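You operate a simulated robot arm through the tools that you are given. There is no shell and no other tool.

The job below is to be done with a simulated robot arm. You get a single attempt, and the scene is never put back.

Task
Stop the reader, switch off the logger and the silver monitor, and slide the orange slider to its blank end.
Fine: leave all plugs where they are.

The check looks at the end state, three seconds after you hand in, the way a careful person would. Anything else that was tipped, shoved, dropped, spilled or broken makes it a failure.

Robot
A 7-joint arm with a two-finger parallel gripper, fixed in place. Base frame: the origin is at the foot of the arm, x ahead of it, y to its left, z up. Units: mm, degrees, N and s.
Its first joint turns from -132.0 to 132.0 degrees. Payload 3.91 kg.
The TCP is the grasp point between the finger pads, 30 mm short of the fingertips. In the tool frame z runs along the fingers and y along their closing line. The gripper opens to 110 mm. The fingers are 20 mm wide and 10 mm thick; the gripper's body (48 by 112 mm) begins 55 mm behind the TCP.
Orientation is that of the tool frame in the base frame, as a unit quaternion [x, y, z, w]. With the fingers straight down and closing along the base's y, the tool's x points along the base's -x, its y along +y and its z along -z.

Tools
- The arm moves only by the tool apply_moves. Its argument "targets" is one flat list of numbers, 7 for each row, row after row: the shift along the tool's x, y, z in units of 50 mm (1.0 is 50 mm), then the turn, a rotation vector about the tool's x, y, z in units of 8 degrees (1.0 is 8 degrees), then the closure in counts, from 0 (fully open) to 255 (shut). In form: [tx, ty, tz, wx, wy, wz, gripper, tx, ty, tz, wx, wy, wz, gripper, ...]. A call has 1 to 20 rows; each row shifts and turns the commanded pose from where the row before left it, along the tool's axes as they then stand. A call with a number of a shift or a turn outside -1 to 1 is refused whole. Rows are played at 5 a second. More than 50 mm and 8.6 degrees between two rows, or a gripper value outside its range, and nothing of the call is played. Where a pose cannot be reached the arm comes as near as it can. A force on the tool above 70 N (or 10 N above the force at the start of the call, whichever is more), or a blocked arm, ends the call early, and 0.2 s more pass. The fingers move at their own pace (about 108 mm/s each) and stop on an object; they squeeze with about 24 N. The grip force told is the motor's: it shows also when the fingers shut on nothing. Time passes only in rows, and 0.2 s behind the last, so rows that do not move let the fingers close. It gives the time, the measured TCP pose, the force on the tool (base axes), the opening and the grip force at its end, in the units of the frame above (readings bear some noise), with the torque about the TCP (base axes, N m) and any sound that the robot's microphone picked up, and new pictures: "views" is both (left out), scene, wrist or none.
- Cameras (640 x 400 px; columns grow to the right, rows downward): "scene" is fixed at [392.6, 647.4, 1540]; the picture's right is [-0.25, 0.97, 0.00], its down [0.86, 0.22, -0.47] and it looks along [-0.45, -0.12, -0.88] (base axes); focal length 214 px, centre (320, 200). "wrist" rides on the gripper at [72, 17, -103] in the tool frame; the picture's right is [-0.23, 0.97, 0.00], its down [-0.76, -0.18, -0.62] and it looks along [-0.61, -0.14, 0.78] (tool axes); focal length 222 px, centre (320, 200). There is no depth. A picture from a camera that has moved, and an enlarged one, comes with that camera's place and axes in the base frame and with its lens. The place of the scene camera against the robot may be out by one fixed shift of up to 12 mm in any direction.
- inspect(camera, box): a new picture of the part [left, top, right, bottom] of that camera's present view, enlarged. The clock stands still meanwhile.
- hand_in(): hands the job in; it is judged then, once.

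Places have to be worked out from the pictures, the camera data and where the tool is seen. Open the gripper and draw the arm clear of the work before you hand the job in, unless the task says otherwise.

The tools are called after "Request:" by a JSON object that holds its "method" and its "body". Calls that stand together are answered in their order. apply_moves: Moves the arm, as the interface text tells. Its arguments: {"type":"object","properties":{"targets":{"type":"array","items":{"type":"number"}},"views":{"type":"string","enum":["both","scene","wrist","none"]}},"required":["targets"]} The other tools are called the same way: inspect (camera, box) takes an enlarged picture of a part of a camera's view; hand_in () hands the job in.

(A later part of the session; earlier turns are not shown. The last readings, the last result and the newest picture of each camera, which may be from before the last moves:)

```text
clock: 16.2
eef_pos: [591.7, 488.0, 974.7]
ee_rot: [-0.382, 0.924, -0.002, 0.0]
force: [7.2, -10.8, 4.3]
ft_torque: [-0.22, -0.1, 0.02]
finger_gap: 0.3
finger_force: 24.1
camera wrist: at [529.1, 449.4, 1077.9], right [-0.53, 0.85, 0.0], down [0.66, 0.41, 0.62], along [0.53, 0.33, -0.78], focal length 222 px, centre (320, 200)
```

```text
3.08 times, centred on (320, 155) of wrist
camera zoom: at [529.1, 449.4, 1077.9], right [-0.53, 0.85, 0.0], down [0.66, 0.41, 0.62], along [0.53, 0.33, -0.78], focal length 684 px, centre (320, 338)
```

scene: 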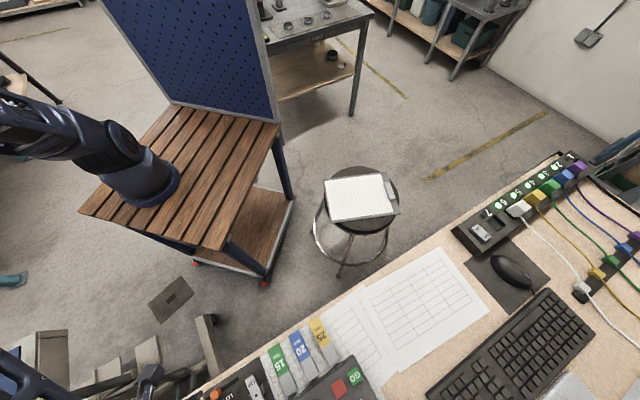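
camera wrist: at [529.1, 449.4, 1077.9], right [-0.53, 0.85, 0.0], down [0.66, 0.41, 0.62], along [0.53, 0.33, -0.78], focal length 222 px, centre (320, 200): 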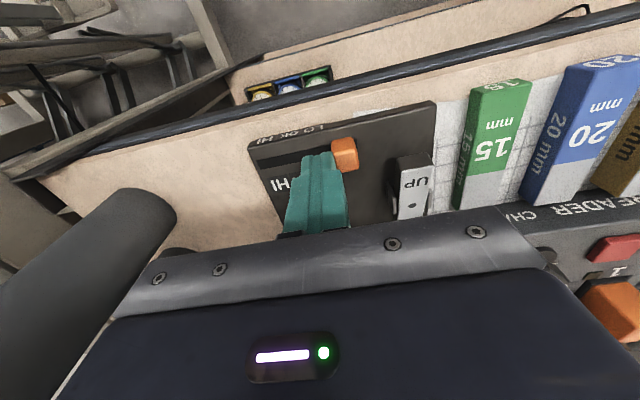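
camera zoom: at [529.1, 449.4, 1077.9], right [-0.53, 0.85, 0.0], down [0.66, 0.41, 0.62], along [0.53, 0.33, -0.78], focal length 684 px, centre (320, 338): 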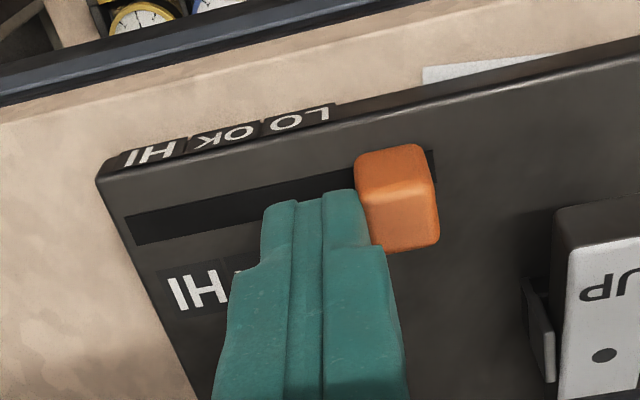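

The force rose to about 13 N, so the slider is firmly against the blank-end stop. I back off 8 mm, lift, and verify from above.

Request:
{"method": "apply_moves", "body": {"targets": [0, -0.16, 0, 0, 0, 0, 255, 0, 0, -0.8, 0, 0, 0, 255, 0, 0, -1, 0, 0, 0, 255, 0, 0, -1, 0, 0, 0, 255], "views": "both"}}

Request:
{"method": "inspect", "body": {"camera": "wrist", "box": [220, 60, 420, 190]}}

Request:
{"method": "inspect", "body": {"camera": "scene", "box": [180, 340, 300, 400]}}

Request:
{"method": "inspect", "body": {"camera": "scene", "box": [440, 200, 560, 260]}}

```text
clock: 17.2
eef_pos: [596.7, 483.8, 1115.2]
ee_rot: [-0.383, 0.924, -0.001, -0.001]
force: [0.2, 0.4, -0.4]
ft_torque: [-0.01, 0.01, -0.01]
finger_gap: 0.1
finger_force: 24.4
camera wrist: at [533.9, 444.2, 1218.2], right [-0.53, 0.85, 0.0], down [0.66, 0.41, 0.62], along [0.53, 0.33, -0.78], focal length 222 px, centre (320, 200)
```

scene: 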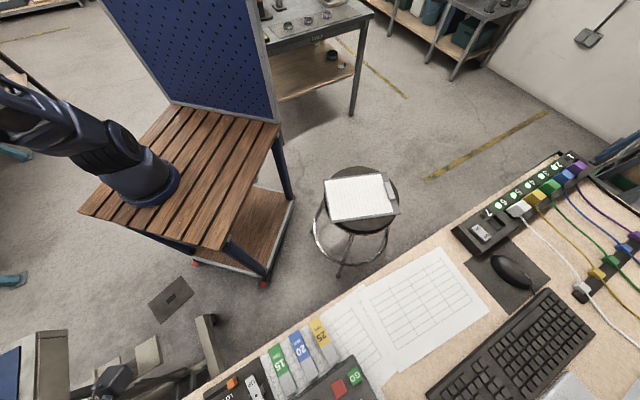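
wrist: 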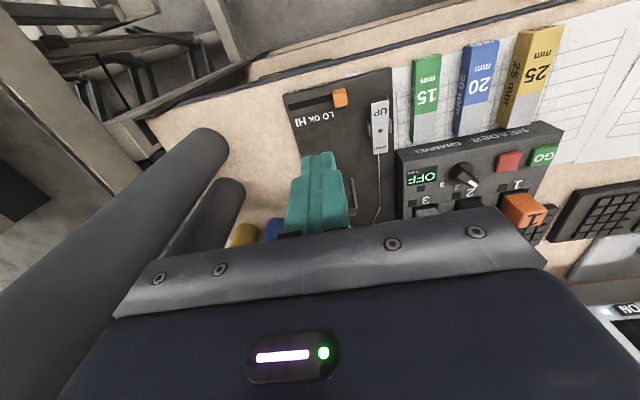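

```text
3.08 times, centred on (320, 125) of wrist
camera zoom: at [533.9, 444.2, 1218.2], right [-0.53, 0.85, 0.0], down [0.66, 0.41, 0.62], along [0.53, 0.33, -0.78], focal length 684 px, centre (320, 431)
```

zoom: 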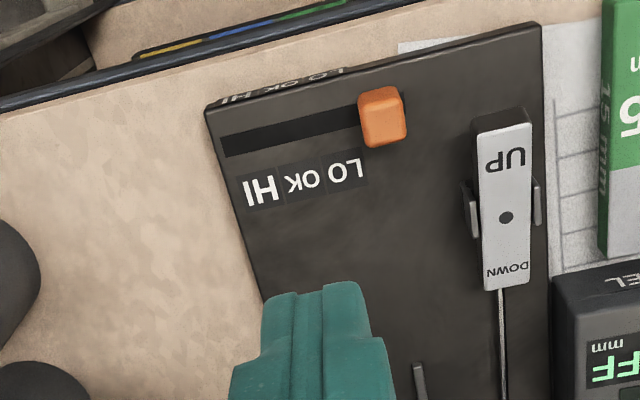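

```text
5.33 times, centred on (240, 370) of scene
camera zoom: at [392.6, 647.4, 1540.0], right [-0.25, 0.97, 0.0], down [0.86, 0.22, -0.47], along [-0.45, -0.12, -0.88], focal length 1144 px, centre (747, -707)
```

zoom: 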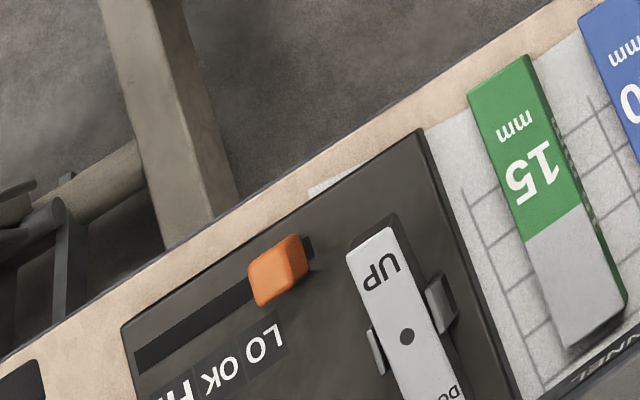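

```text
5.33 times, centred on (500, 230) of scene
camera zoom: at [392.6, 647.4, 1540.0], right [-0.25, 0.97, 0.0], down [0.86, 0.22, -0.47], along [-0.45, -0.12, -0.88], focal length 1144 px, centre (-640, 40)
```

zoom: 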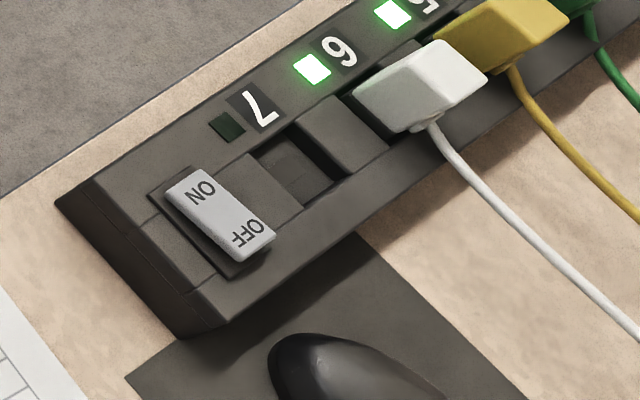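

The slider is verified at the blank end. Next is the logger: the OFF end of its rocker is at about (112, 1026, 990). I travel at a safe height along the desk front to a hover near (100, 940, 1130) and turn the tool to face it.

Request:
{"method": "apply_moves", "body": {"targets": [0.041, 0.963, -0.02, 0, 0, 0, 255, 0.041, 0.963, -0.02, 0, 0, 0, 255, 0.041, 0.963, -0.02, 0, 0, 0, 255, 0.041, 0.963, -0.02, 0, 0, 0, 255, 0.041, 0.963, -0.02, 0, 0, 0, 255, 0.041, 0.963, -0.02, 0, 0, 0, 255, 0.041, 0.963, -0.02, 0, 0, 0, 255, 0.041, 0.963, -0.02, 0, 0, 0, 255, 0.041, 0.963, -0.02, 0, 0, 0, 255, 0.041, 0.963, -0.02, 0, 0, 0, 255, 0.041, 0.963, -0.02, 0, 0, 0, 255, 0.041, 0.963, -0.02, 0, 0, 0, 255, 0.041, 0.963, -0.02, 0, 0, 0, 255, 0.041, 0.963, -0.02, 0, 0, 0, 255, 0, 0, 0, 0, 0, -0.975, 255, 0, 0, 0, 0, 0, -0.975, 255, 0, 0, 0, 0, 0, -0.975, 255, 0, 0, 0, 0, 0, -0.975, 255, 0, 0, 0, 0, 0, -0.975, 255], "views": "both"}}

Request:
{"method": "inspect", "body": {"camera": "wrist", "box": [220, 60, 420, 190]}}

```text
clock: 21.2
eef_pos: [105.4, 921.4, 1125.8]
ee_rot: [-0.67, 0.742, 0.0, -0.001]
force: [-0.2, 0.7, -1.0]
ft_torque: [0.0, 0.0, 0.02]
finger_gap: 0.2
finger_force: 24.4
out of reach, approached as far as the arm can: row 14
camera wrist: at [82.6, 851.8, 1229.6], right [-0.95, 0.33, 0.0], down [0.25, 0.74, 0.62], along [0.2, 0.59, -0.78], focal length 222 px, centre (320, 200)
```

scene: 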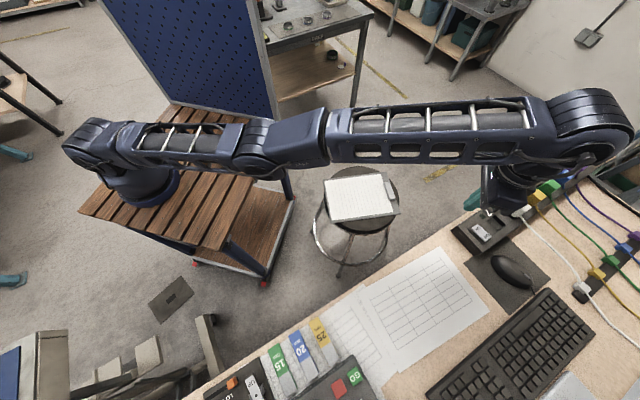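
wrist: 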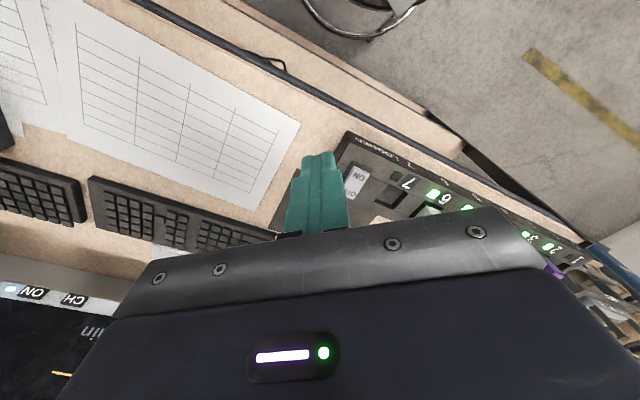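

```text
3.08 times, centred on (320, 125) of wrist
camera zoom: at [82.6, 851.8, 1229.6], right [-0.95, 0.33, 0.0], down [0.25, 0.74, 0.62], along [0.2, 0.59, -0.78], focal length 684 px, centre (320, 431)
```

zoom: 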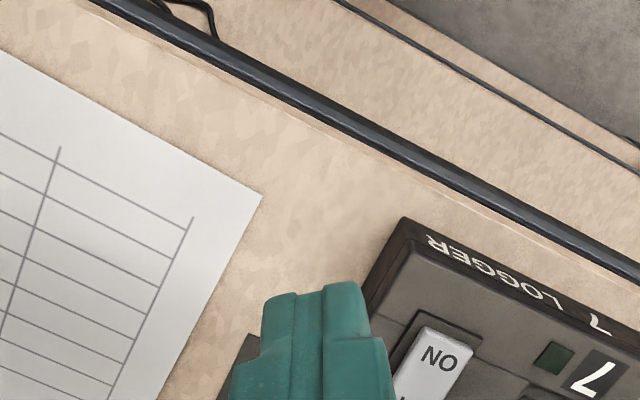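

The rocker's OFF end triangulates well at (102, 1040, 976), about 1045 mm from the base axis, so I need the tool tilted outward to reach it. I pitch the tool 32° outward here first and check the pose.

Request:
{"method": "apply_moves", "body": {"targets": [0, 0, 0, 0, -1, 0, 255, 0, 0, 0, 0, -1, 0, 255, 0, 0, 0, 0, -1, 0, 255, 0, 0, 0, 0, -1, 0, 255], "views": "both"}}

Request:
{"method": "inspect", "body": {"camera": "wrist", "box": [260, 30, 460, 160]}}

```text
clock: 22.2
eef_pos: [101.1, 1029.8, 1157.6]
ee_rot: [-0.643, 0.714, 0.184, 0.205]
force: [-0.9, 0.5, 0.4]
ft_torque: [-0.02, 0.02, 0.02]
finger_gap: 0.1
finger_force: 24.4
out of reach, approached as far as the arm can: row 1, 2, 3, 4
camera wrist: at [72.9, 915.7, 1206.7], right [-0.95, 0.29, 0.12], down [0.21, 0.29, 0.93], along [0.24, 0.91, -0.34], focal length 222 px, centre (320, 200)
```

scene: 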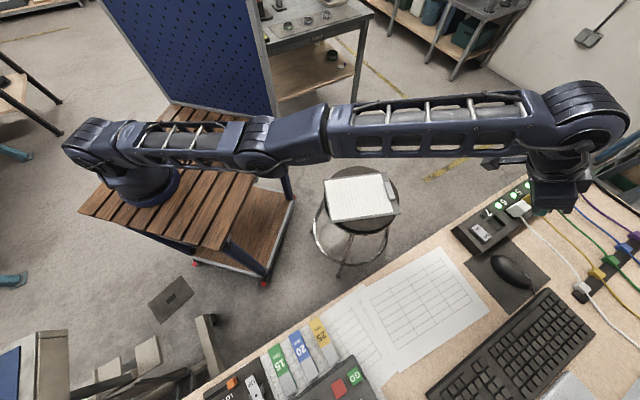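
wrist: 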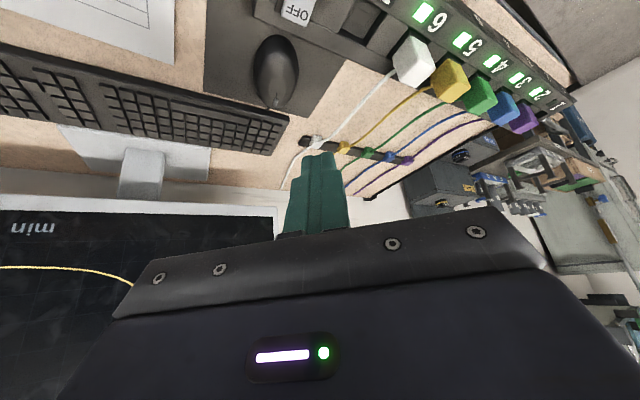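

```text
3.08 times, centred on (360, 95) of wrist
camera zoom: at [72.9, 915.7, 1206.7], right [-0.95, 0.29, 0.12], down [0.21, 0.29, 0.93], along [0.24, 0.91, -0.34], focal length 684 px, centre (197, 523)
```

zoom: 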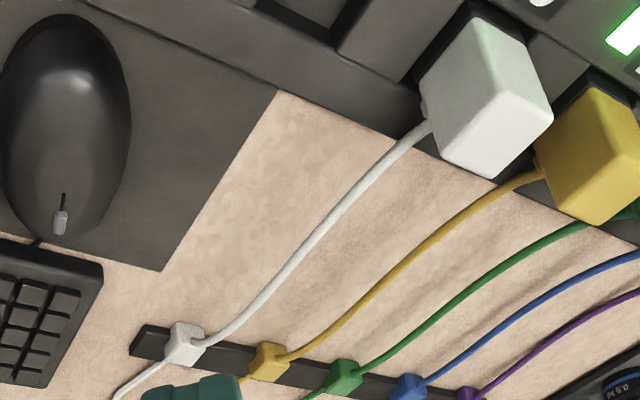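

The arm is stretched straight and the solver held orientation but let the TCP run out to (101, 1030, 1158). It is clear of everything at that height. I send a modest pull-back and look at how the pose responds.

Request:
{"method": "apply_moves", "body": {"targets": [0, 0, 0, 0, 0, 0, 255, 0.5, 0, 0, 0, 0, 0, 255], "views": "scene"}}

```text
clock: 22.8
eef_pos: [96.5, 1030.4, 1150.3]
ee_rot: [-0.643, 0.715, 0.184, 0.204]
force: [1.4, 0.8, 0.5]
ft_torque: [0.0, 0.0, 0.0]
finger_gap: 0.0
finger_force: 24.0
out of reach, approached as far as the arm can: row 2
```

scene: 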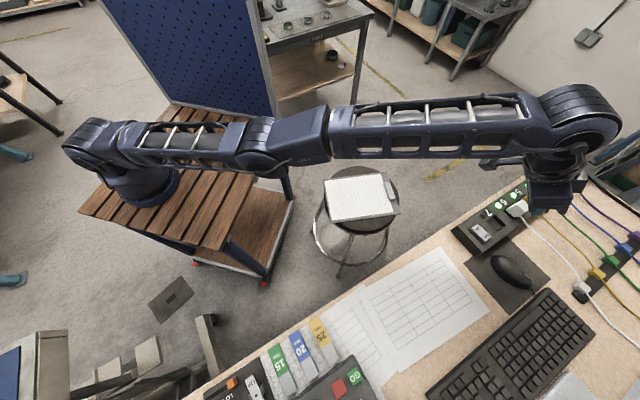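

The arm did come down slightly, so I command a pure horizontal retreat (toward the robot) at this safe height to un-straighten the elbow.

Request:
{"method": "apply_moves", "body": {"targets": [0.678, 0, -0.424, 0, 0, 0, 255, 0.678, 0, -0.424, 0, 0, 0, 255, 0.678, 0, -0.424, 0, 0, 0, 255], "views": "scene"}}

```text
clock: 23.6
eef_pos: [83.7, 1024.5, 1172.9]
ee_rot: [-0.644, 0.714, 0.184, 0.204]
force: [-0.6, 0.2, 0.3]
ft_torque: [0.02, 0.02, -0.02]
finger_gap: 0.0
finger_force: 24.2
out of reach, approached as far as the arm can: row 1, 2, 3
```

scene: 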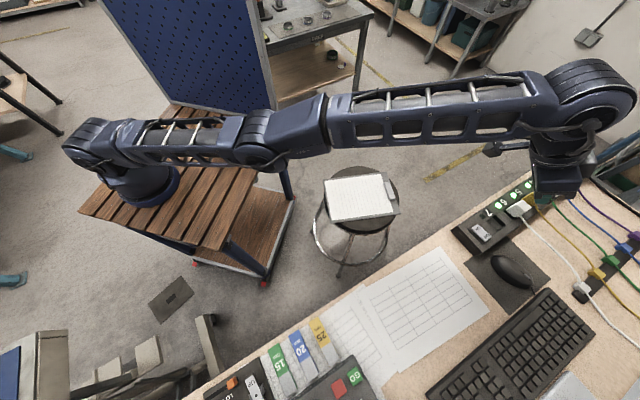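

The elbow is sitting straight, so a retreat alone only slides along the reach limit. Going down should bend the elbow in its natural direction, so I command 60 mm down at this clear spot, then a retreat.

Request:
{"method": "apply_moves", "body": {"targets": [0.318, 0, 0.508, 0, 0, 0, 255, 0.318, 0, 0.508, 0, 0, 0, 255, 0.509, 0, -0.318, 0, 0, 0, 255, 0.509, 0, -0.318, 0, 0, 0, 255], "views": "scene"}}

```text
clock: 24.6
eef_pos: [71.9, 1034.7, 1135.2]
ee_rot: [-0.644, 0.714, 0.184, 0.204]
force: [-0.5, 0.3, -0.4]
ft_torque: [0.02, 0.02, -0.02]
finger_gap: 0.0
finger_force: 24.2
out of reach, approached as far as the arm can: row 1, 2, 3, 4
```

scene: 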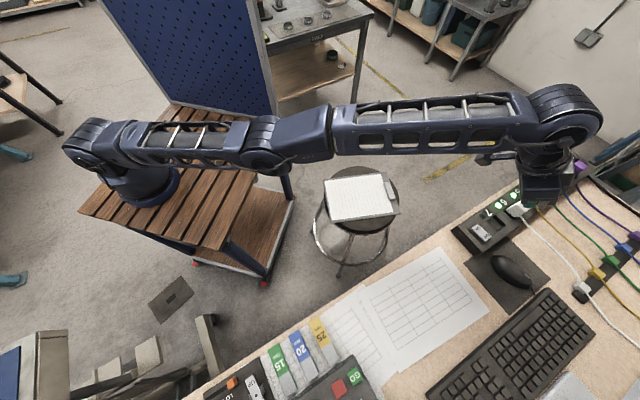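

The result fits a straight elbow: retreat commands slide the wrist up along the reach sphere, and downward ones bend it correctly. The space below is clear down to z≈1000, so I command 80 mm straight down in small steps.

Request:
{"method": "apply_moves", "body": {"targets": [0.212, 0, 0.339, 0, 0, 0, 255, 0.212, 0, 0.339, 0, 0, 0, 255, 0.212, 0, 0.339, 0, 0, 0, 255, 0.212, 0, 0.339, 0, 0, 0, 255], "views": "scene"}}

```text
clock: 25.6
eef_pos: [70.2, 1050.6, 1058.1]
ee_rot: [-0.643, 0.714, 0.184, 0.204]
force: [0.1, -0.7, 1.3]
ft_torque: [-0.03, 0.02, 0.02]
finger_gap: 0.2
finger_force: 23.7
out of reach, approached as far as the arm can: row 1, 2, 3, 4
```

scene: 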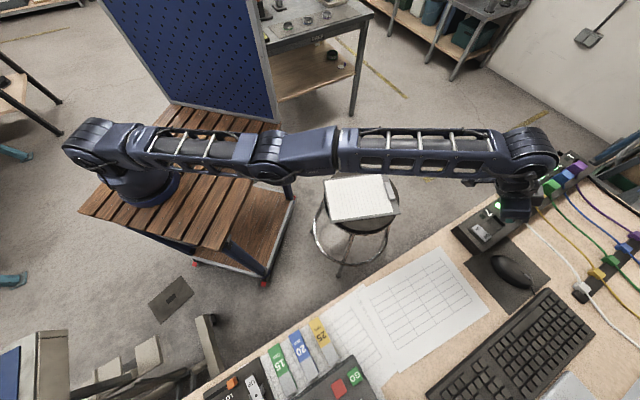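

The elbow is bending now, since the wrist radius shrank from about 1005 to 988. I try a small 20 mm retreat to see whether it tracks.

Request:
{"method": "apply_moves", "body": {"targets": [0.17, 0, -0.106, 0, 0, 0, 255, 0.17, 0, -0.106, 0, 0, 0, 255, 0, 0, 0, 0, 0, 0, 255], "views": "both"}}

```text
clock: 26.4
eef_pos: [66.4, 1048.7, 1060.6]
ee_rot: [-0.644, 0.715, 0.183, 0.204]
force: [0.8, -0.3, 0.5]
ft_torque: [-0.01, 0.0, 0.03]
finger_gap: 0.0
finger_force: 24.9
out of reach, approached as far as the arm can: row 1, 2
camera wrist: at [38.6, 935.7, 1109.5], right [-0.95, 0.29, 0.12], down [0.21, 0.3, 0.93], along [0.24, 0.91, -0.34], focal length 222 px, centre (320, 200)
```

scene: 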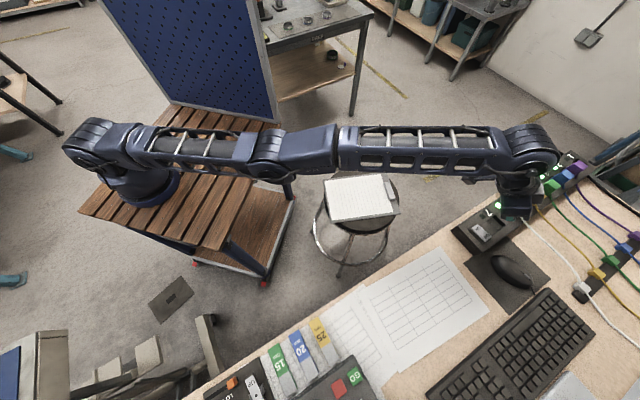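
wrist: 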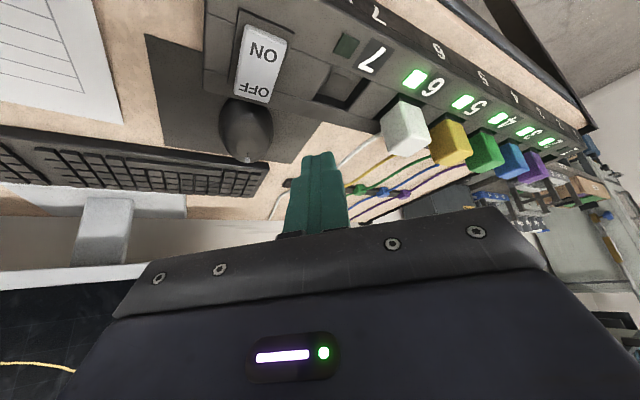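

The evidence says the elbow is exactly straight: the wrist stays on one sphere, and straight up or down moves never bend the elbow. Turning the tool back toward vertical about the wrist should bend it the natural way. I first rise about 75 mm, then rotate back while moving the TCP toward the robot.

Request:
{"method": "apply_moves", "body": {"targets": [-0.197, 0, -0.466, 0, 0, 0, 255, -0.197, 0, -0.466, 0, 0, 0, 255, -0.197, 0, -0.466, 0, 0, 0, 255, 0.65, 0, 0, 0, 1, 0, 255, 0.65, 0, 0, 0, 1, 0, 255, 0.65, 0, 0, 0, 1, 0, 255, 0.65, 0, 0, 0, 1, 0, 255], "views": "scene"}}

```text
clock: 28.0
eef_pos: [53.3, 911.9, 1088.3]
ee_rot: [-0.669, 0.743, 0.0, 0.0]
force: [0.1, -0.6, 0.1]
ft_torque: [-0.02, -0.01, 0.02]
finger_gap: 0.0
finger_force: 24.5
out of reach, approached as far as the arm can: row 3
```

scene: 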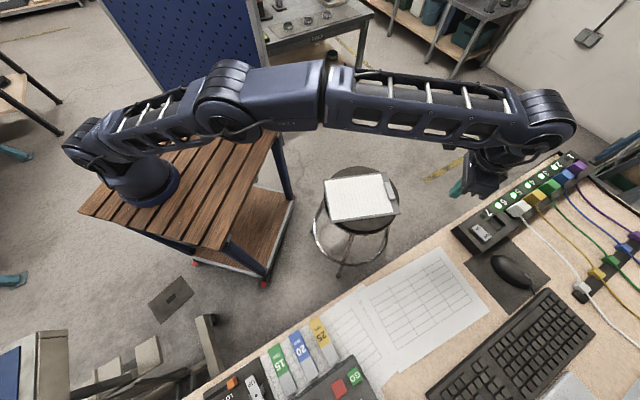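

The elbow is now bent upward properly and the pose tracks again. I retreat further, shift sideways 39 mm, then tilt the tool 40° outward about the wrist, keeping well inside the reach limit.

Request:
{"method": "apply_moves", "body": {"targets": [0.7, -0.26, -0.2, 0, 0, 0, 255, 0.7, -0.26, -0.2, 0, 0, 0, 255, 0.7, -0.26, -0.2, 0, 0, 0, 255, -0.577, 0, 0, 0, -1, 0, 255, -0.577, 0, 0, 0, -1, 0, 255, -0.577, 0, 0, 0, -1, 0, 255, -0.577, 0, 0, 0, -1, 0, 255, -0.577, 0, 0, 0, -1, 0, 255], "views": "both"}}

```text
clock: 29.8
eef_pos: [94.8, 939.4, 1156.8]
ee_rot: [-0.629, 0.697, 0.23, 0.255]
force: [0.4, 0.3, 0.4]
ft_torque: [0.0, 0.01, -0.02]
finger_gap: 0.0
finger_force: 23.0
camera wrist: at [65.5, 819.1, 1188.5], right [-0.95, 0.27, 0.15], down [0.2, 0.16, 0.97], along [0.24, 0.95, -0.21], focal length 222 px, centre (320, 200)
```

scene: 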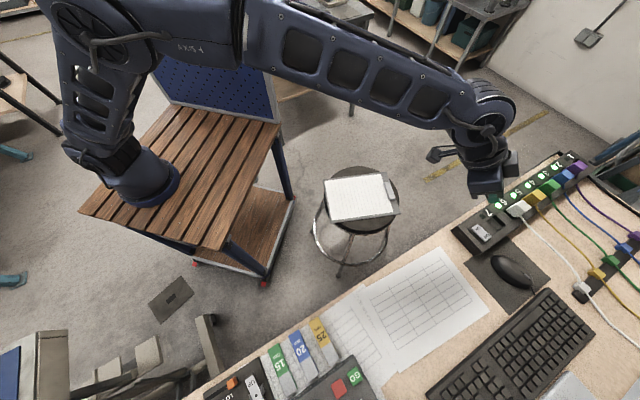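
wrist: 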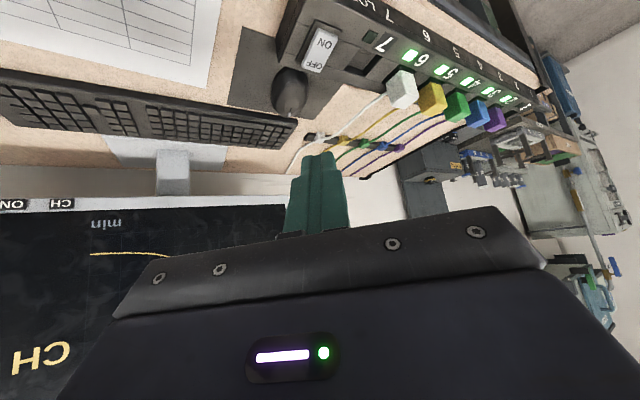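

Pose tracks cleanly now at 40° tilt. I advance mostly along the tool axis to about 20 mm above the OFF end, with the TCP near (105, 1032, 1025).

Request:
{"method": "apply_moves", "body": {"targets": [0.066, 0, 0.805, 0, 0, 0, 255, 0.066, 0, 0.805, 0, 0, 0, 255, 0.066, 0, 0.805, 0, 0, 0, 255, 0.066, 0, 0.805, 0, 0, 0, 255], "views": "both"}}

Request:
{"method": "inspect", "body": {"camera": "wrist", "box": [220, 70, 420, 200]}}

Request:
{"method": "inspect", "body": {"camera": "scene", "box": [430, 180, 560, 270]}}

```text
clock: 30.8
eef_pos: [103.6, 1032.2, 1027.1]
ee_rot: [-0.629, 0.698, 0.229, 0.254]
force: [0.3, 0.0, 2.0]
ft_torque: [-0.03, 0.05, 0.0]
finger_gap: 0.0
finger_force: 24.1
camera wrist: at [76.1, 912.9, 1059.3], right [-0.95, 0.27, 0.15], down [0.2, 0.16, 0.97], along [0.24, 0.95, -0.21], focal length 222 px, centre (320, 200)
```

scene: 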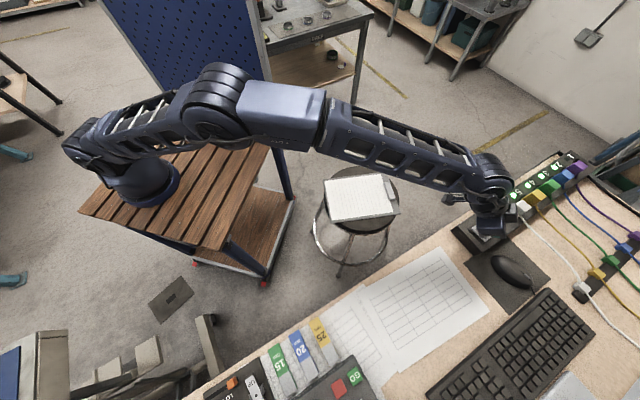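
wrist: 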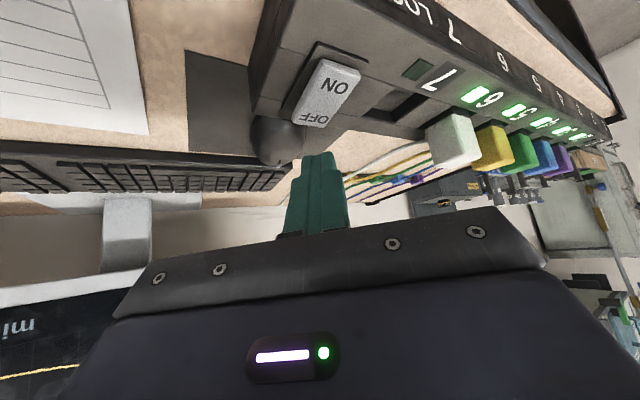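

```text
3.08 times, centred on (320, 135) of wrist
camera zoom: at [76.1, 912.9, 1059.3], right [-0.95, 0.27, 0.15], down [0.2, 0.16, 0.97], along [0.24, 0.95, -0.21], focal length 684 px, centre (320, 400)
```

zoom: 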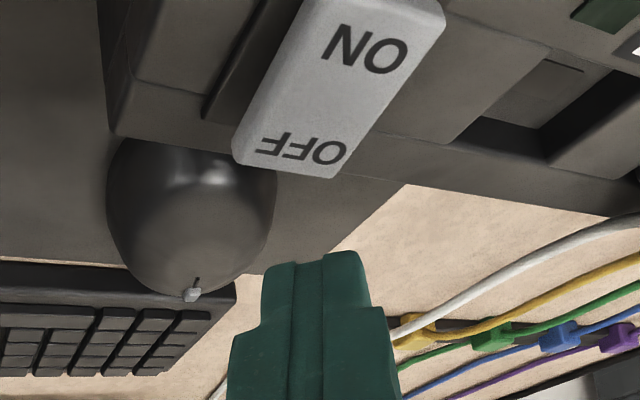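

```text
4.44 times, centred on (495, 225) of scene
camera zoom: at [392.6, 647.4, 1540.0], right [-0.25, 0.97, 0.0], down [0.86, 0.22, -0.47], along [-0.45, -0.12, -0.88], focal length 953 px, centre (-458, 89)
```

zoom: 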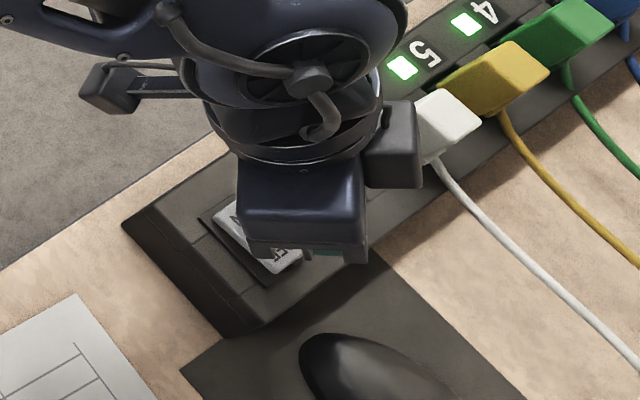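

The fingertip's lower edge is over the OFF half, at about (105, 1044, 998). I press straight down in 4–5 mm steps.

Request:
{"method": "apply_moves", "body": {"targets": [0.0643, 0, 0.0766, 0, 0, 0, 255, 0.0643, 0, 0.0766, 0, 0, 0, 255, 0.0643, 0, 0.0766, 0, 0, 0, 255], "views": "wrist"}}

Request:
{"method": "inspect", "body": {"camera": "wrist", "box": [220, 70, 420, 200]}}

```text
clock: 31.6
eef_pos: [104.9, 1031.7, 1010.6]
ee_rot: [-0.629, 0.698, 0.229, 0.254]
force: [0.2, 0.3, 0.3]
ft_torque: [0.0, -0.01, 0.01]
finger_gap: 0.0
finger_force: 23.4
camera wrist: at [75.8, 912.3, 1043.4], right [-0.95, 0.27, 0.15], down [0.2, 0.16, 0.97], along [0.24, 0.95, -0.21], focal length 222 px, centre (320, 200)
```

wrist: 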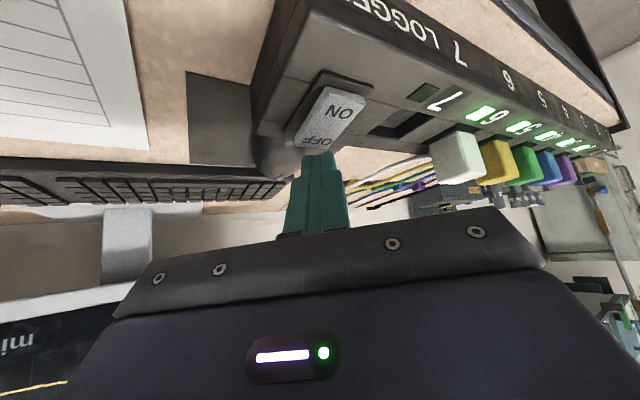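

```text
3.08 times, centred on (320, 135) of wrist
camera zoom: at [75.8, 912.3, 1043.4], right [-0.95, 0.27, 0.15], down [0.2, 0.16, 0.97], along [0.24, 0.95, -0.21], focal length 684 px, centre (320, 400)
```

zoom: 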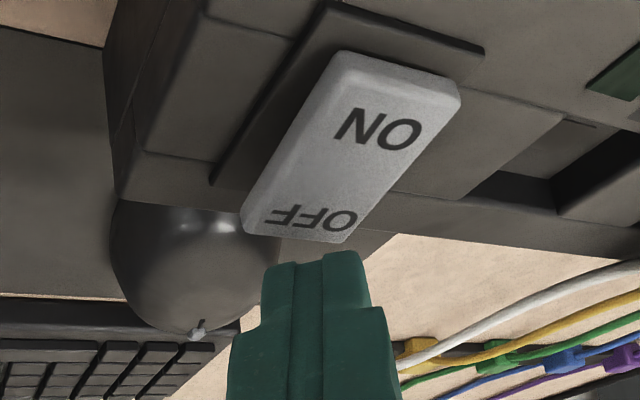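

The tip's low edge is at about z≈981 and the OFF label is at about (105.5, 1047, 973). I shift 4 mm outward and press down further in 4 mm steps.

Request:
{"method": "apply_moves", "body": {"targets": [-0.061, 0, 0.051, 0, 0, 0, 255, 0.0514, 0, 0.0613, 0, 0, 0, 255, 0.0514, 0, 0.0613, 0, 0, 0, 255], "views": "wrist"}}

Request:
{"method": "inspect", "body": {"camera": "wrist", "box": [220, 70, 420, 200]}}

```text
clock: 32.4
eef_pos: [105.3, 1036.1, 1003.4]
ee_rot: [-0.629, 0.698, 0.229, 0.255]
force: [1.8, 1.4, 0.8]
ft_torque: [0.08, -0.04, -0.03]
finger_gap: 0.1
finger_force: 23.9
camera wrist: at [76.4, 916.8, 1035.8], right [-0.95, 0.27, 0.15], down [0.2, 0.16, 0.97], along [0.24, 0.95, -0.21], focal length 222 px, centre (320, 200)
```

wrist: 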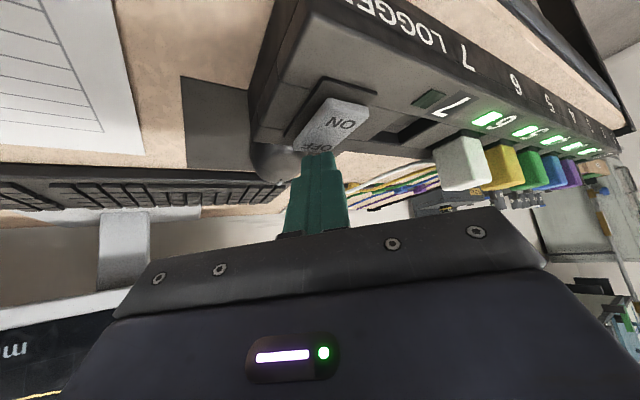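

```text
3.08 times, centred on (320, 135) of wrist
camera zoom: at [76.4, 916.8, 1035.8], right [-0.95, 0.27, 0.15], down [0.2, 0.16, 0.97], along [0.24, 0.95, -0.21], focal length 684 px, centre (320, 400)
```

zoom: 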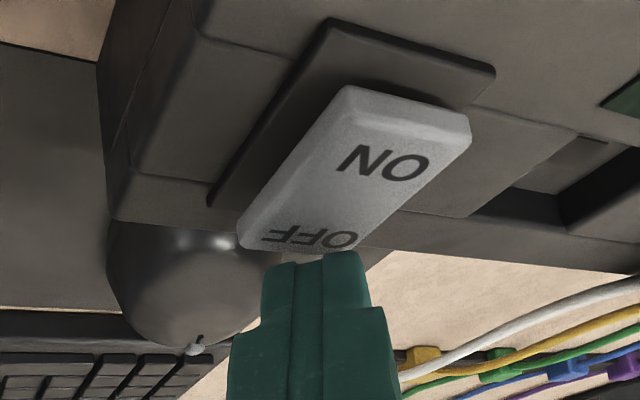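

A slight contact torque is starting. I press another 6 mm down in 3 mm steps.

Request:
{"method": "apply_moves", "body": {"targets": [0.0386, 0, 0.046, 0, 0, 0, 255, 0.0386, 0, 0.046, 0, 0, 0, 255], "views": "both"}}

Request:
{"method": "inspect", "body": {"camera": "wrist", "box": [220, 70, 420, 200]}}

```text
clock: 33.0
eef_pos: [104.4, 1035.8, 1001.0]
ee_rot: [-0.629, 0.697, 0.231, 0.255]
force: [-1.1, -3.9, 22.0]
ft_torque: [0.1, 0.06, -0.15]
finger_gap: 0.1
finger_force: 24.2
camera wrist: at [76.1, 916.6, 1033.0], right [-0.95, 0.27, 0.15], down [0.2, 0.16, 0.97], along [0.24, 0.95, -0.2], focal length 222 px, centre (320, 200)
```

scene: 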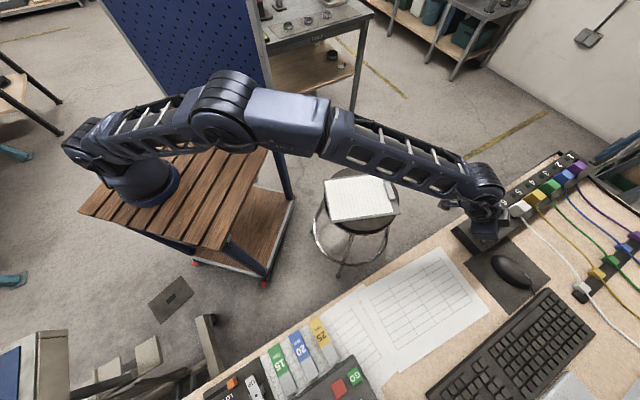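
wrist: 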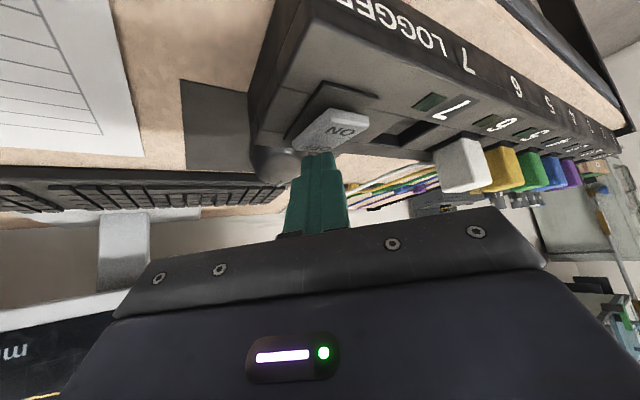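

```text
3.08 times, centred on (320, 135) of wrist
camera zoom: at [76.1, 916.6, 1033.0], right [-0.95, 0.27, 0.15], down [0.2, 0.16, 0.97], along [0.24, 0.95, -0.2], focal length 684 px, centre (320, 400)
```

zoom: 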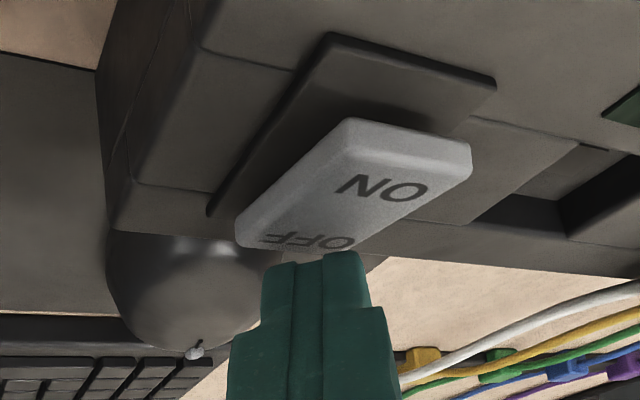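

All logger LEDs went dark and the rocker tipped to OFF. I lift off vertically, then back away along the tool axis and re-check.

Request:
{"method": "apply_moves", "body": {"targets": [-0.129, 0, -0.153, 0, 0, 0, 255, -0.257, 0, -0.306, 0, 0, 0, 255, 0, 0, -0.9, 0, 0, 0, 255, 0, 0, -0.9, 0, 0, 0, 255, 0, 0, -0.9, 0, 0, 0, 255], "views": "both"}}

Request:
{"method": "inspect", "body": {"camera": "wrist", "box": [260, 0, 560, 150]}}

Request:
{"method": "inspect", "body": {"camera": "wrist", "box": [0, 150, 160, 300]}}

```text
clock: 34.2
eef_pos: [95.4, 950.0, 1130.7]
ee_rot: [-0.629, 0.698, 0.229, 0.254]
force: [0.1, 0.5, -1.8]
ft_torque: [0.05, -0.01, -0.03]
finger_gap: 0.2
finger_force: 24.4
camera wrist: at [67.6, 830.1, 1163.9], right [-0.95, 0.27, 0.14], down [0.2, 0.17, 0.97], along [0.24, 0.95, -0.21], focal length 222 px, centre (320, 200)
```

scene: 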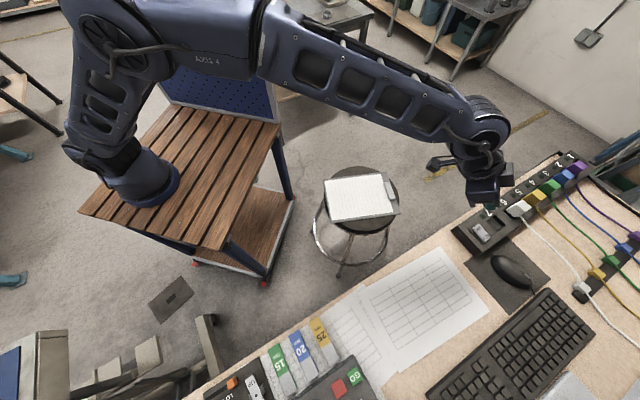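
wrist: 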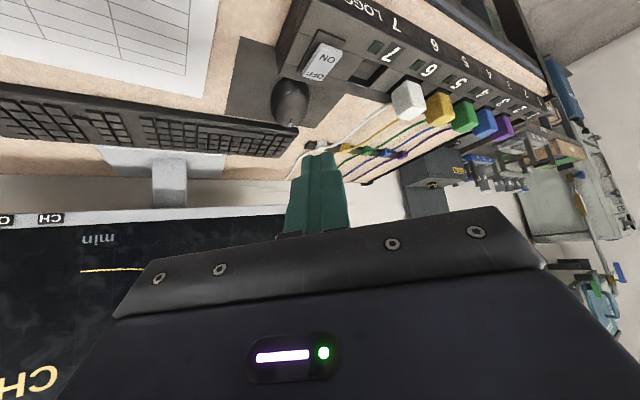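

```text
2.13 times, centred on (410, 75) of wrist
camera zoom: at [67.6, 830.1, 1163.9], right [-0.95, 0.27, 0.14], down [0.2, 0.17, 0.97], along [0.24, 0.95, -0.21], focal length 474 px, centre (128, 467)
```

zoom: 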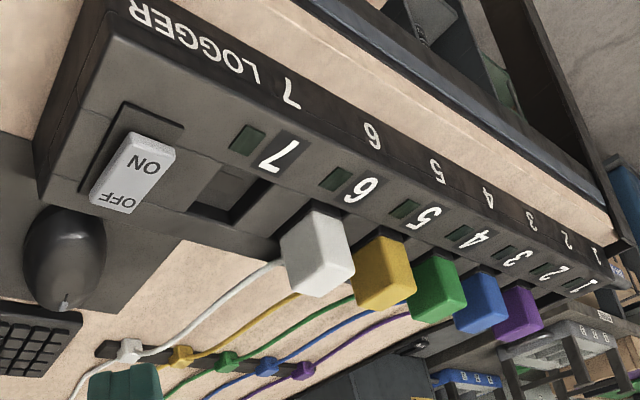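

```text
2.67 times, centred on (80, 225) of wrist
camera zoom: at [67.6, 830.1, 1163.9], right [-0.95, 0.27, 0.14], down [0.2, 0.17, 0.97], along [0.24, 0.95, -0.21], focal length 592 px, centre (960, 133)
```

zoom: 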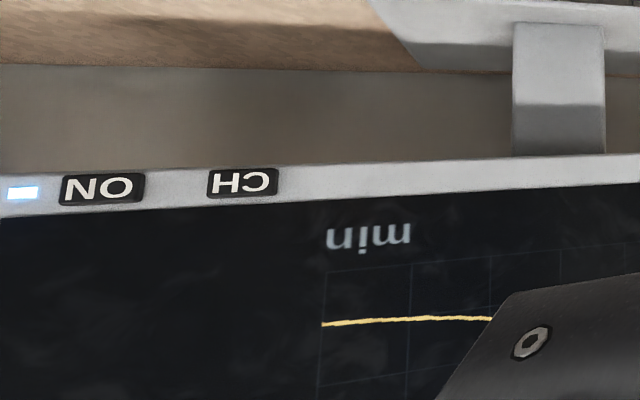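

The logger is confirmed off, with the rocker on OFF, all LEDs dark and plugs untouched. Now the monitor: its ON button triangulates to about (585, 1013, 1057). I move 200 mm along +x, yaw back to 45° about the vertical, and tilt the tool to 64° so the fingers face the monitor.

Request:
{"method": "apply_moves", "body": {"targets": [-0.0625, -0.795, 0.0525, 0, 0, 0, 255, -0.0625, -0.795, 0.0525, 0, 0, 0, 255, -0.0625, -0.795, 0.0525, 0, 0, 0, 255, -0.0625, -0.795, 0.0525, 0, 0, 0, 255, -0.0625, -0.795, 0.0525, 0, 0, 0, 255, 0, 0, 0, 0.627, 0, 0.747, 255, 0, 0, 0, 0.627, 0, 0.747, 255, 0, 0, 0, 0.627, 0, 0.747, 255, 0, 0, 0, 0.627, 0, 0.747, 255, 0, 0, 0, 0.627, 0, 0.747, 255, 0, 0, 0, 0, -1, 0, 255, 0, 0, 0, 0, -1, 0, 255, 0, 0, 0, 0, -1, 0, 255], "views": "both"}}

Request:
{"method": "inspect", "body": {"camera": "wrist", "box": [180, 60, 480, 240]}}

```text
clock: 37.0
eef_pos: [296.3, 948.3, 1131.8]
ee_rot: [-0.323, 0.784, 0.203, 0.49]
force: [1.3, 0.3, 0.5]
ft_torque: [-0.03, 0.08, 0.08]
finger_gap: 0.0
finger_force: 23.7
camera wrist: at [197.6, 872.6, 1111.0], right [-0.62, 0.76, 0.21], down [-0.04, -0.29, 0.96], along [0.79, 0.58, 0.2], focal length 222 px, centre (320, 200)
```

scene: 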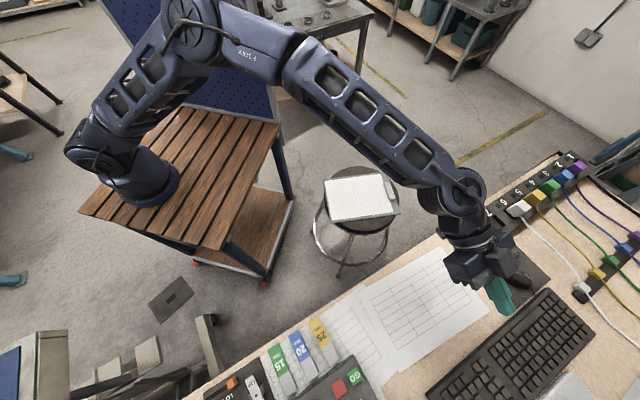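
wrist: 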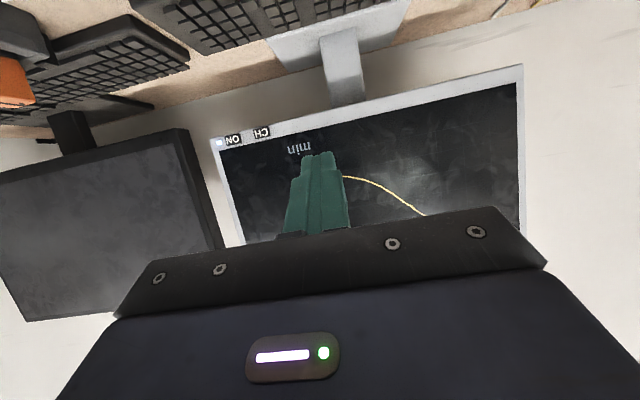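

```text
2.13 times, centred on (330, 150) of wrist
camera zoom: at [197.6, 872.6, 1111.0], right [-0.62, 0.76, 0.21], down [-0.04, -0.29, 0.96], along [0.79, 0.58, 0.2], focal length 474 px, centre (299, 307)
```

zoom: 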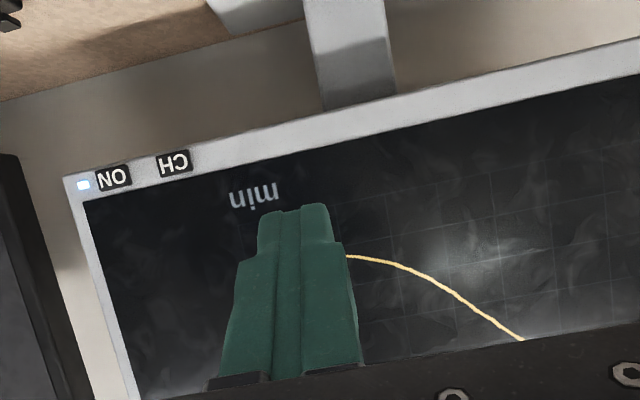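

The monitor is vertical and square to my approach, with the ON button at about (578, 1005, 1058). I move to a pre-press pose about 60 mm in front of the button.

Request:
{"method": "apply_moves", "body": {"targets": [-0.008, -0.53, 0.548, 0, 0, 0, 255, -0.008, -0.53, 0.548, 0, 0, 0, 255, -0.008, -0.53, 0.548, 0, 0, 0, 255, -0.008, -0.53, 0.548, 0, 0, 0, 255, -0.008, -0.53, 0.548, 0, 0, 0, 255, -0.008, -0.53, 0.548, 0, 0, 0, 255], "views": "both"}}

Request:
{"method": "inspect", "body": {"camera": "wrist", "box": [220, 70, 420, 200]}}

```text
clock: 38.4
eef_pos: [512.5, 942.6, 1060.9]
ee_rot: [-0.325, 0.783, 0.203, 0.489]
force: [-0.8, 0.2, -0.5]
ft_torque: [0.0, 0.04, -0.04]
finger_gap: 0.1
finger_force: 24.2
camera wrist: at [413.1, 865.6, 1039.9], right [-0.62, 0.76, 0.2], down [-0.03, -0.29, 0.96], along [0.79, 0.59, 0.2], focal length 222 px, centre (320, 200)
```

scene: 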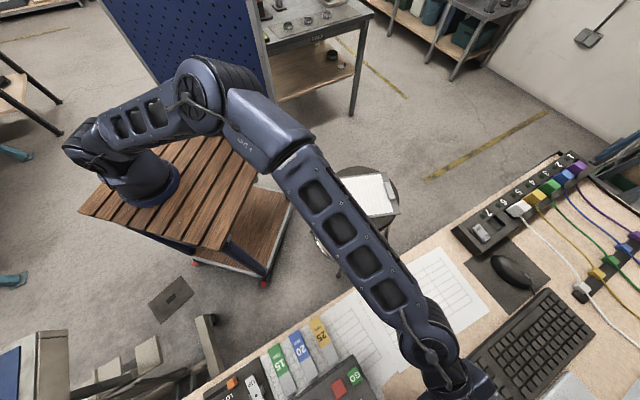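
wrist: 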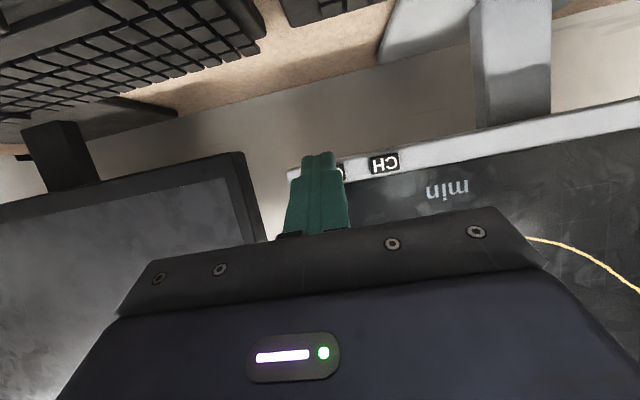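

```text
3.08 times, centred on (320, 135) of wrist
camera zoom: at [413.1, 865.6, 1039.9], right [-0.62, 0.76, 0.2], down [-0.03, -0.29, 0.96], along [0.79, 0.59, 0.2], focal length 684 px, centre (320, 400)
```

zoom: 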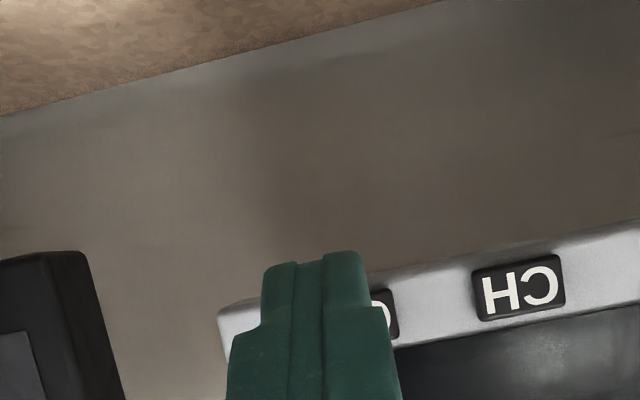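

Refined: the ON button is at (570, 1002, 1060), in a plane 1111 mm out along my approach direction, and my finger edge is 51 mm short and aligned. I advance 40 mm horizontally and raise 2 mm.

Request:
{"method": "apply_moves", "body": {"targets": [-0.211, 0.026, 0.342, 0, 0, 0, 255, -0.175, 0, 0.36, 0, 0, 0, 255], "views": "wrist"}}

Request:
{"method": "inspect", "body": {"camera": "wrist", "box": [220, 70, 420, 200]}}

```text
clock: 39.0
eef_pos: [540.6, 971.1, 1062.0]
ee_rot: [-0.325, 0.783, 0.203, 0.49]
force: [-0.3, 0.6, -0.7]
ft_torque: [0.0, 0.01, -0.07]
finger_gap: 0.1
finger_force: 24.2
camera wrist: at [442.1, 894.6, 1041.4], right [-0.62, 0.76, 0.2], down [-0.03, -0.29, 0.96], along [0.79, 0.59, 0.2], focal length 222 px, centre (320, 200)
```

wrist: 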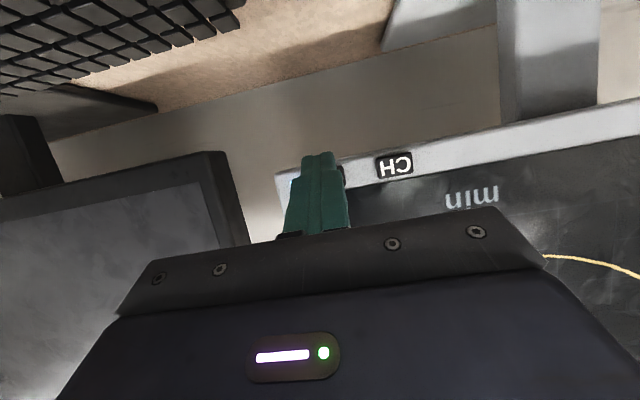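

```text
3.08 times, centred on (320, 135) of wrist
camera zoom: at [442.1, 894.6, 1041.4], right [-0.62, 0.76, 0.2], down [-0.03, -0.29, 0.96], along [0.79, 0.59, 0.2], focal length 684 px, centre (320, 400)
```

zoom: 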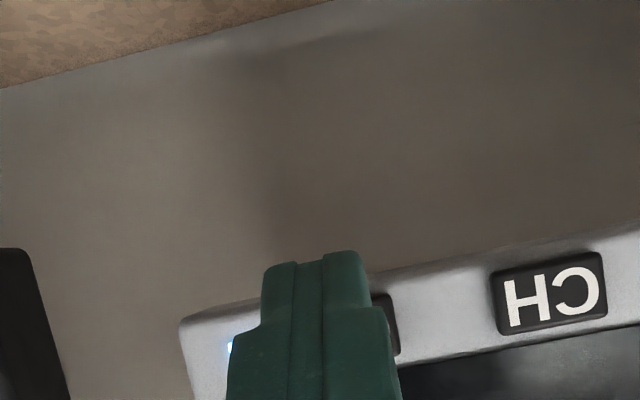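

The finger edge is about 11 mm short of the bezel and aligned. I advance in 3 mm steps, watching force and sound.

Request:
{"method": "apply_moves", "body": {"targets": [-0.0263, 0, 0.054, 0, 0, 0, 255, -0.0263, 0, 0.054, 0, 0, 0, 255, -0.0175, 0, 0.036, 0, 0, 0, 255], "views": "wrist"}}

```text
clock: 39.8
eef_pos: [547.4, 976.0, 1061.9]
ee_rot: [-0.324, 0.784, 0.202, 0.49]
force: [-0.5, 0.1, 0.4]
ft_torque: [0.0, -0.01, -0.01]
finger_gap: 0.3
finger_force: 24.2
camera wrist: at [447.3, 900.2, 1042.5], right [-0.62, 0.76, 0.2], down [-0.03, -0.29, 0.96], along [0.79, 0.58, 0.2], focal length 222 px, centre (320, 200)
```

wrist: 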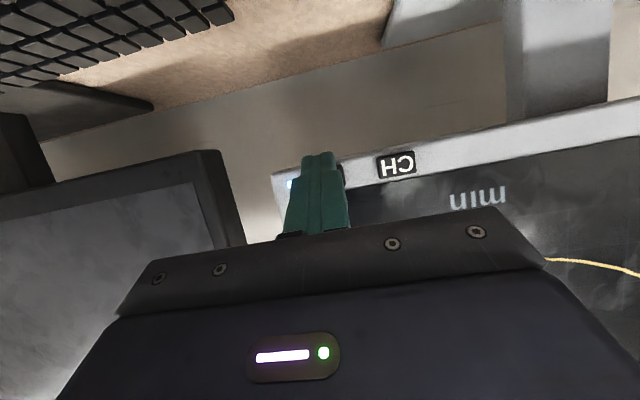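

Still no contact. I continue in 2 mm steps.

Request:
{"method": "apply_moves", "body": {"targets": [-0.0175, 0, 0.036, 0, 0, 0, 255, -0.0175, 0, 0.036, 0, 0, 0, 255], "views": "wrist"}}

Request:
{"method": "inspect", "body": {"camera": "wrist", "box": [220, 70, 420, 200]}}

```text
clock: 40.4
eef_pos: [549.7, 978.6, 1062.3]
ee_rot: [-0.325, 0.783, 0.203, 0.49]
force: [-0.9, 0.2, -0.8]
ft_torque: [-0.02, -0.01, 0.0]
finger_gap: 0.0
finger_force: 24.3
camera wrist: at [450.4, 902.7, 1042.5], right [-0.62, 0.76, 0.2], down [-0.03, -0.29, 0.96], along [0.79, 0.58, 0.2], focal length 222 px, centre (320, 200)
```

wrist: 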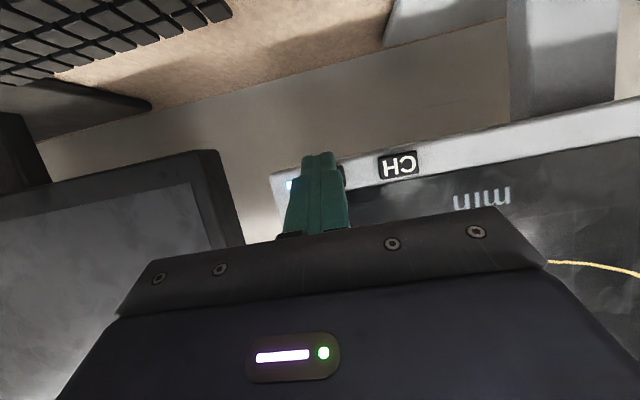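

```text
3.08 times, centred on (320, 135) of wrist
camera zoom: at [450.4, 902.7, 1042.5], right [-0.62, 0.76, 0.2], down [-0.03, -0.29, 0.96], along [0.79, 0.58, 0.2], focal length 684 px, centre (320, 400)
```

zoom: 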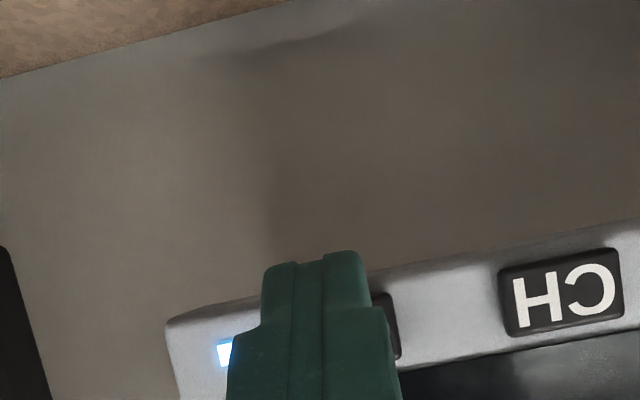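

No contact yet, so the plane is slightly further out than estimated. I continue with 2 mm steps.

Request:
{"method": "apply_moves", "body": {"targets": [-0.0175, 0, 0.036, 0, 0, 0, 255, -0.0175, 0, 0.036, 0, 0, 0, 255], "views": "wrist"}}

```text
clock: 41.0
eef_pos: [552.2, 982.4, 1063.0]
ee_rot: [-0.324, 0.784, 0.203, 0.49]
force: [-3.9, -1.6, 0.1]
ft_torque: [0.03, 0.0, 0.01]
finger_gap: 0.0
finger_force: 24.2
heard: click
camera wrist: at [453.2, 905.6, 1042.9], right [-0.62, 0.76, 0.2], down [-0.03, -0.29, 0.96], along [0.79, 0.58, 0.2], focal length 222 px, centre (320, 200)
```

wrist: 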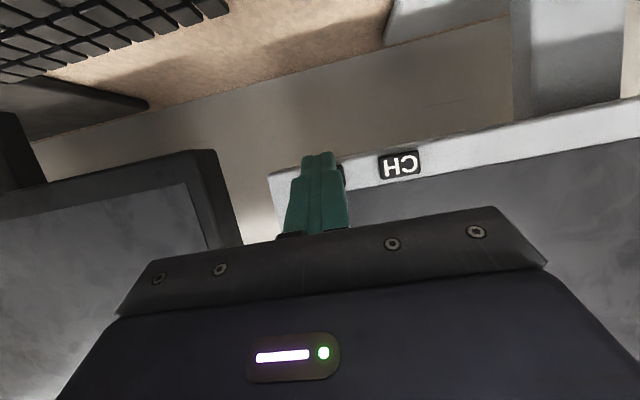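

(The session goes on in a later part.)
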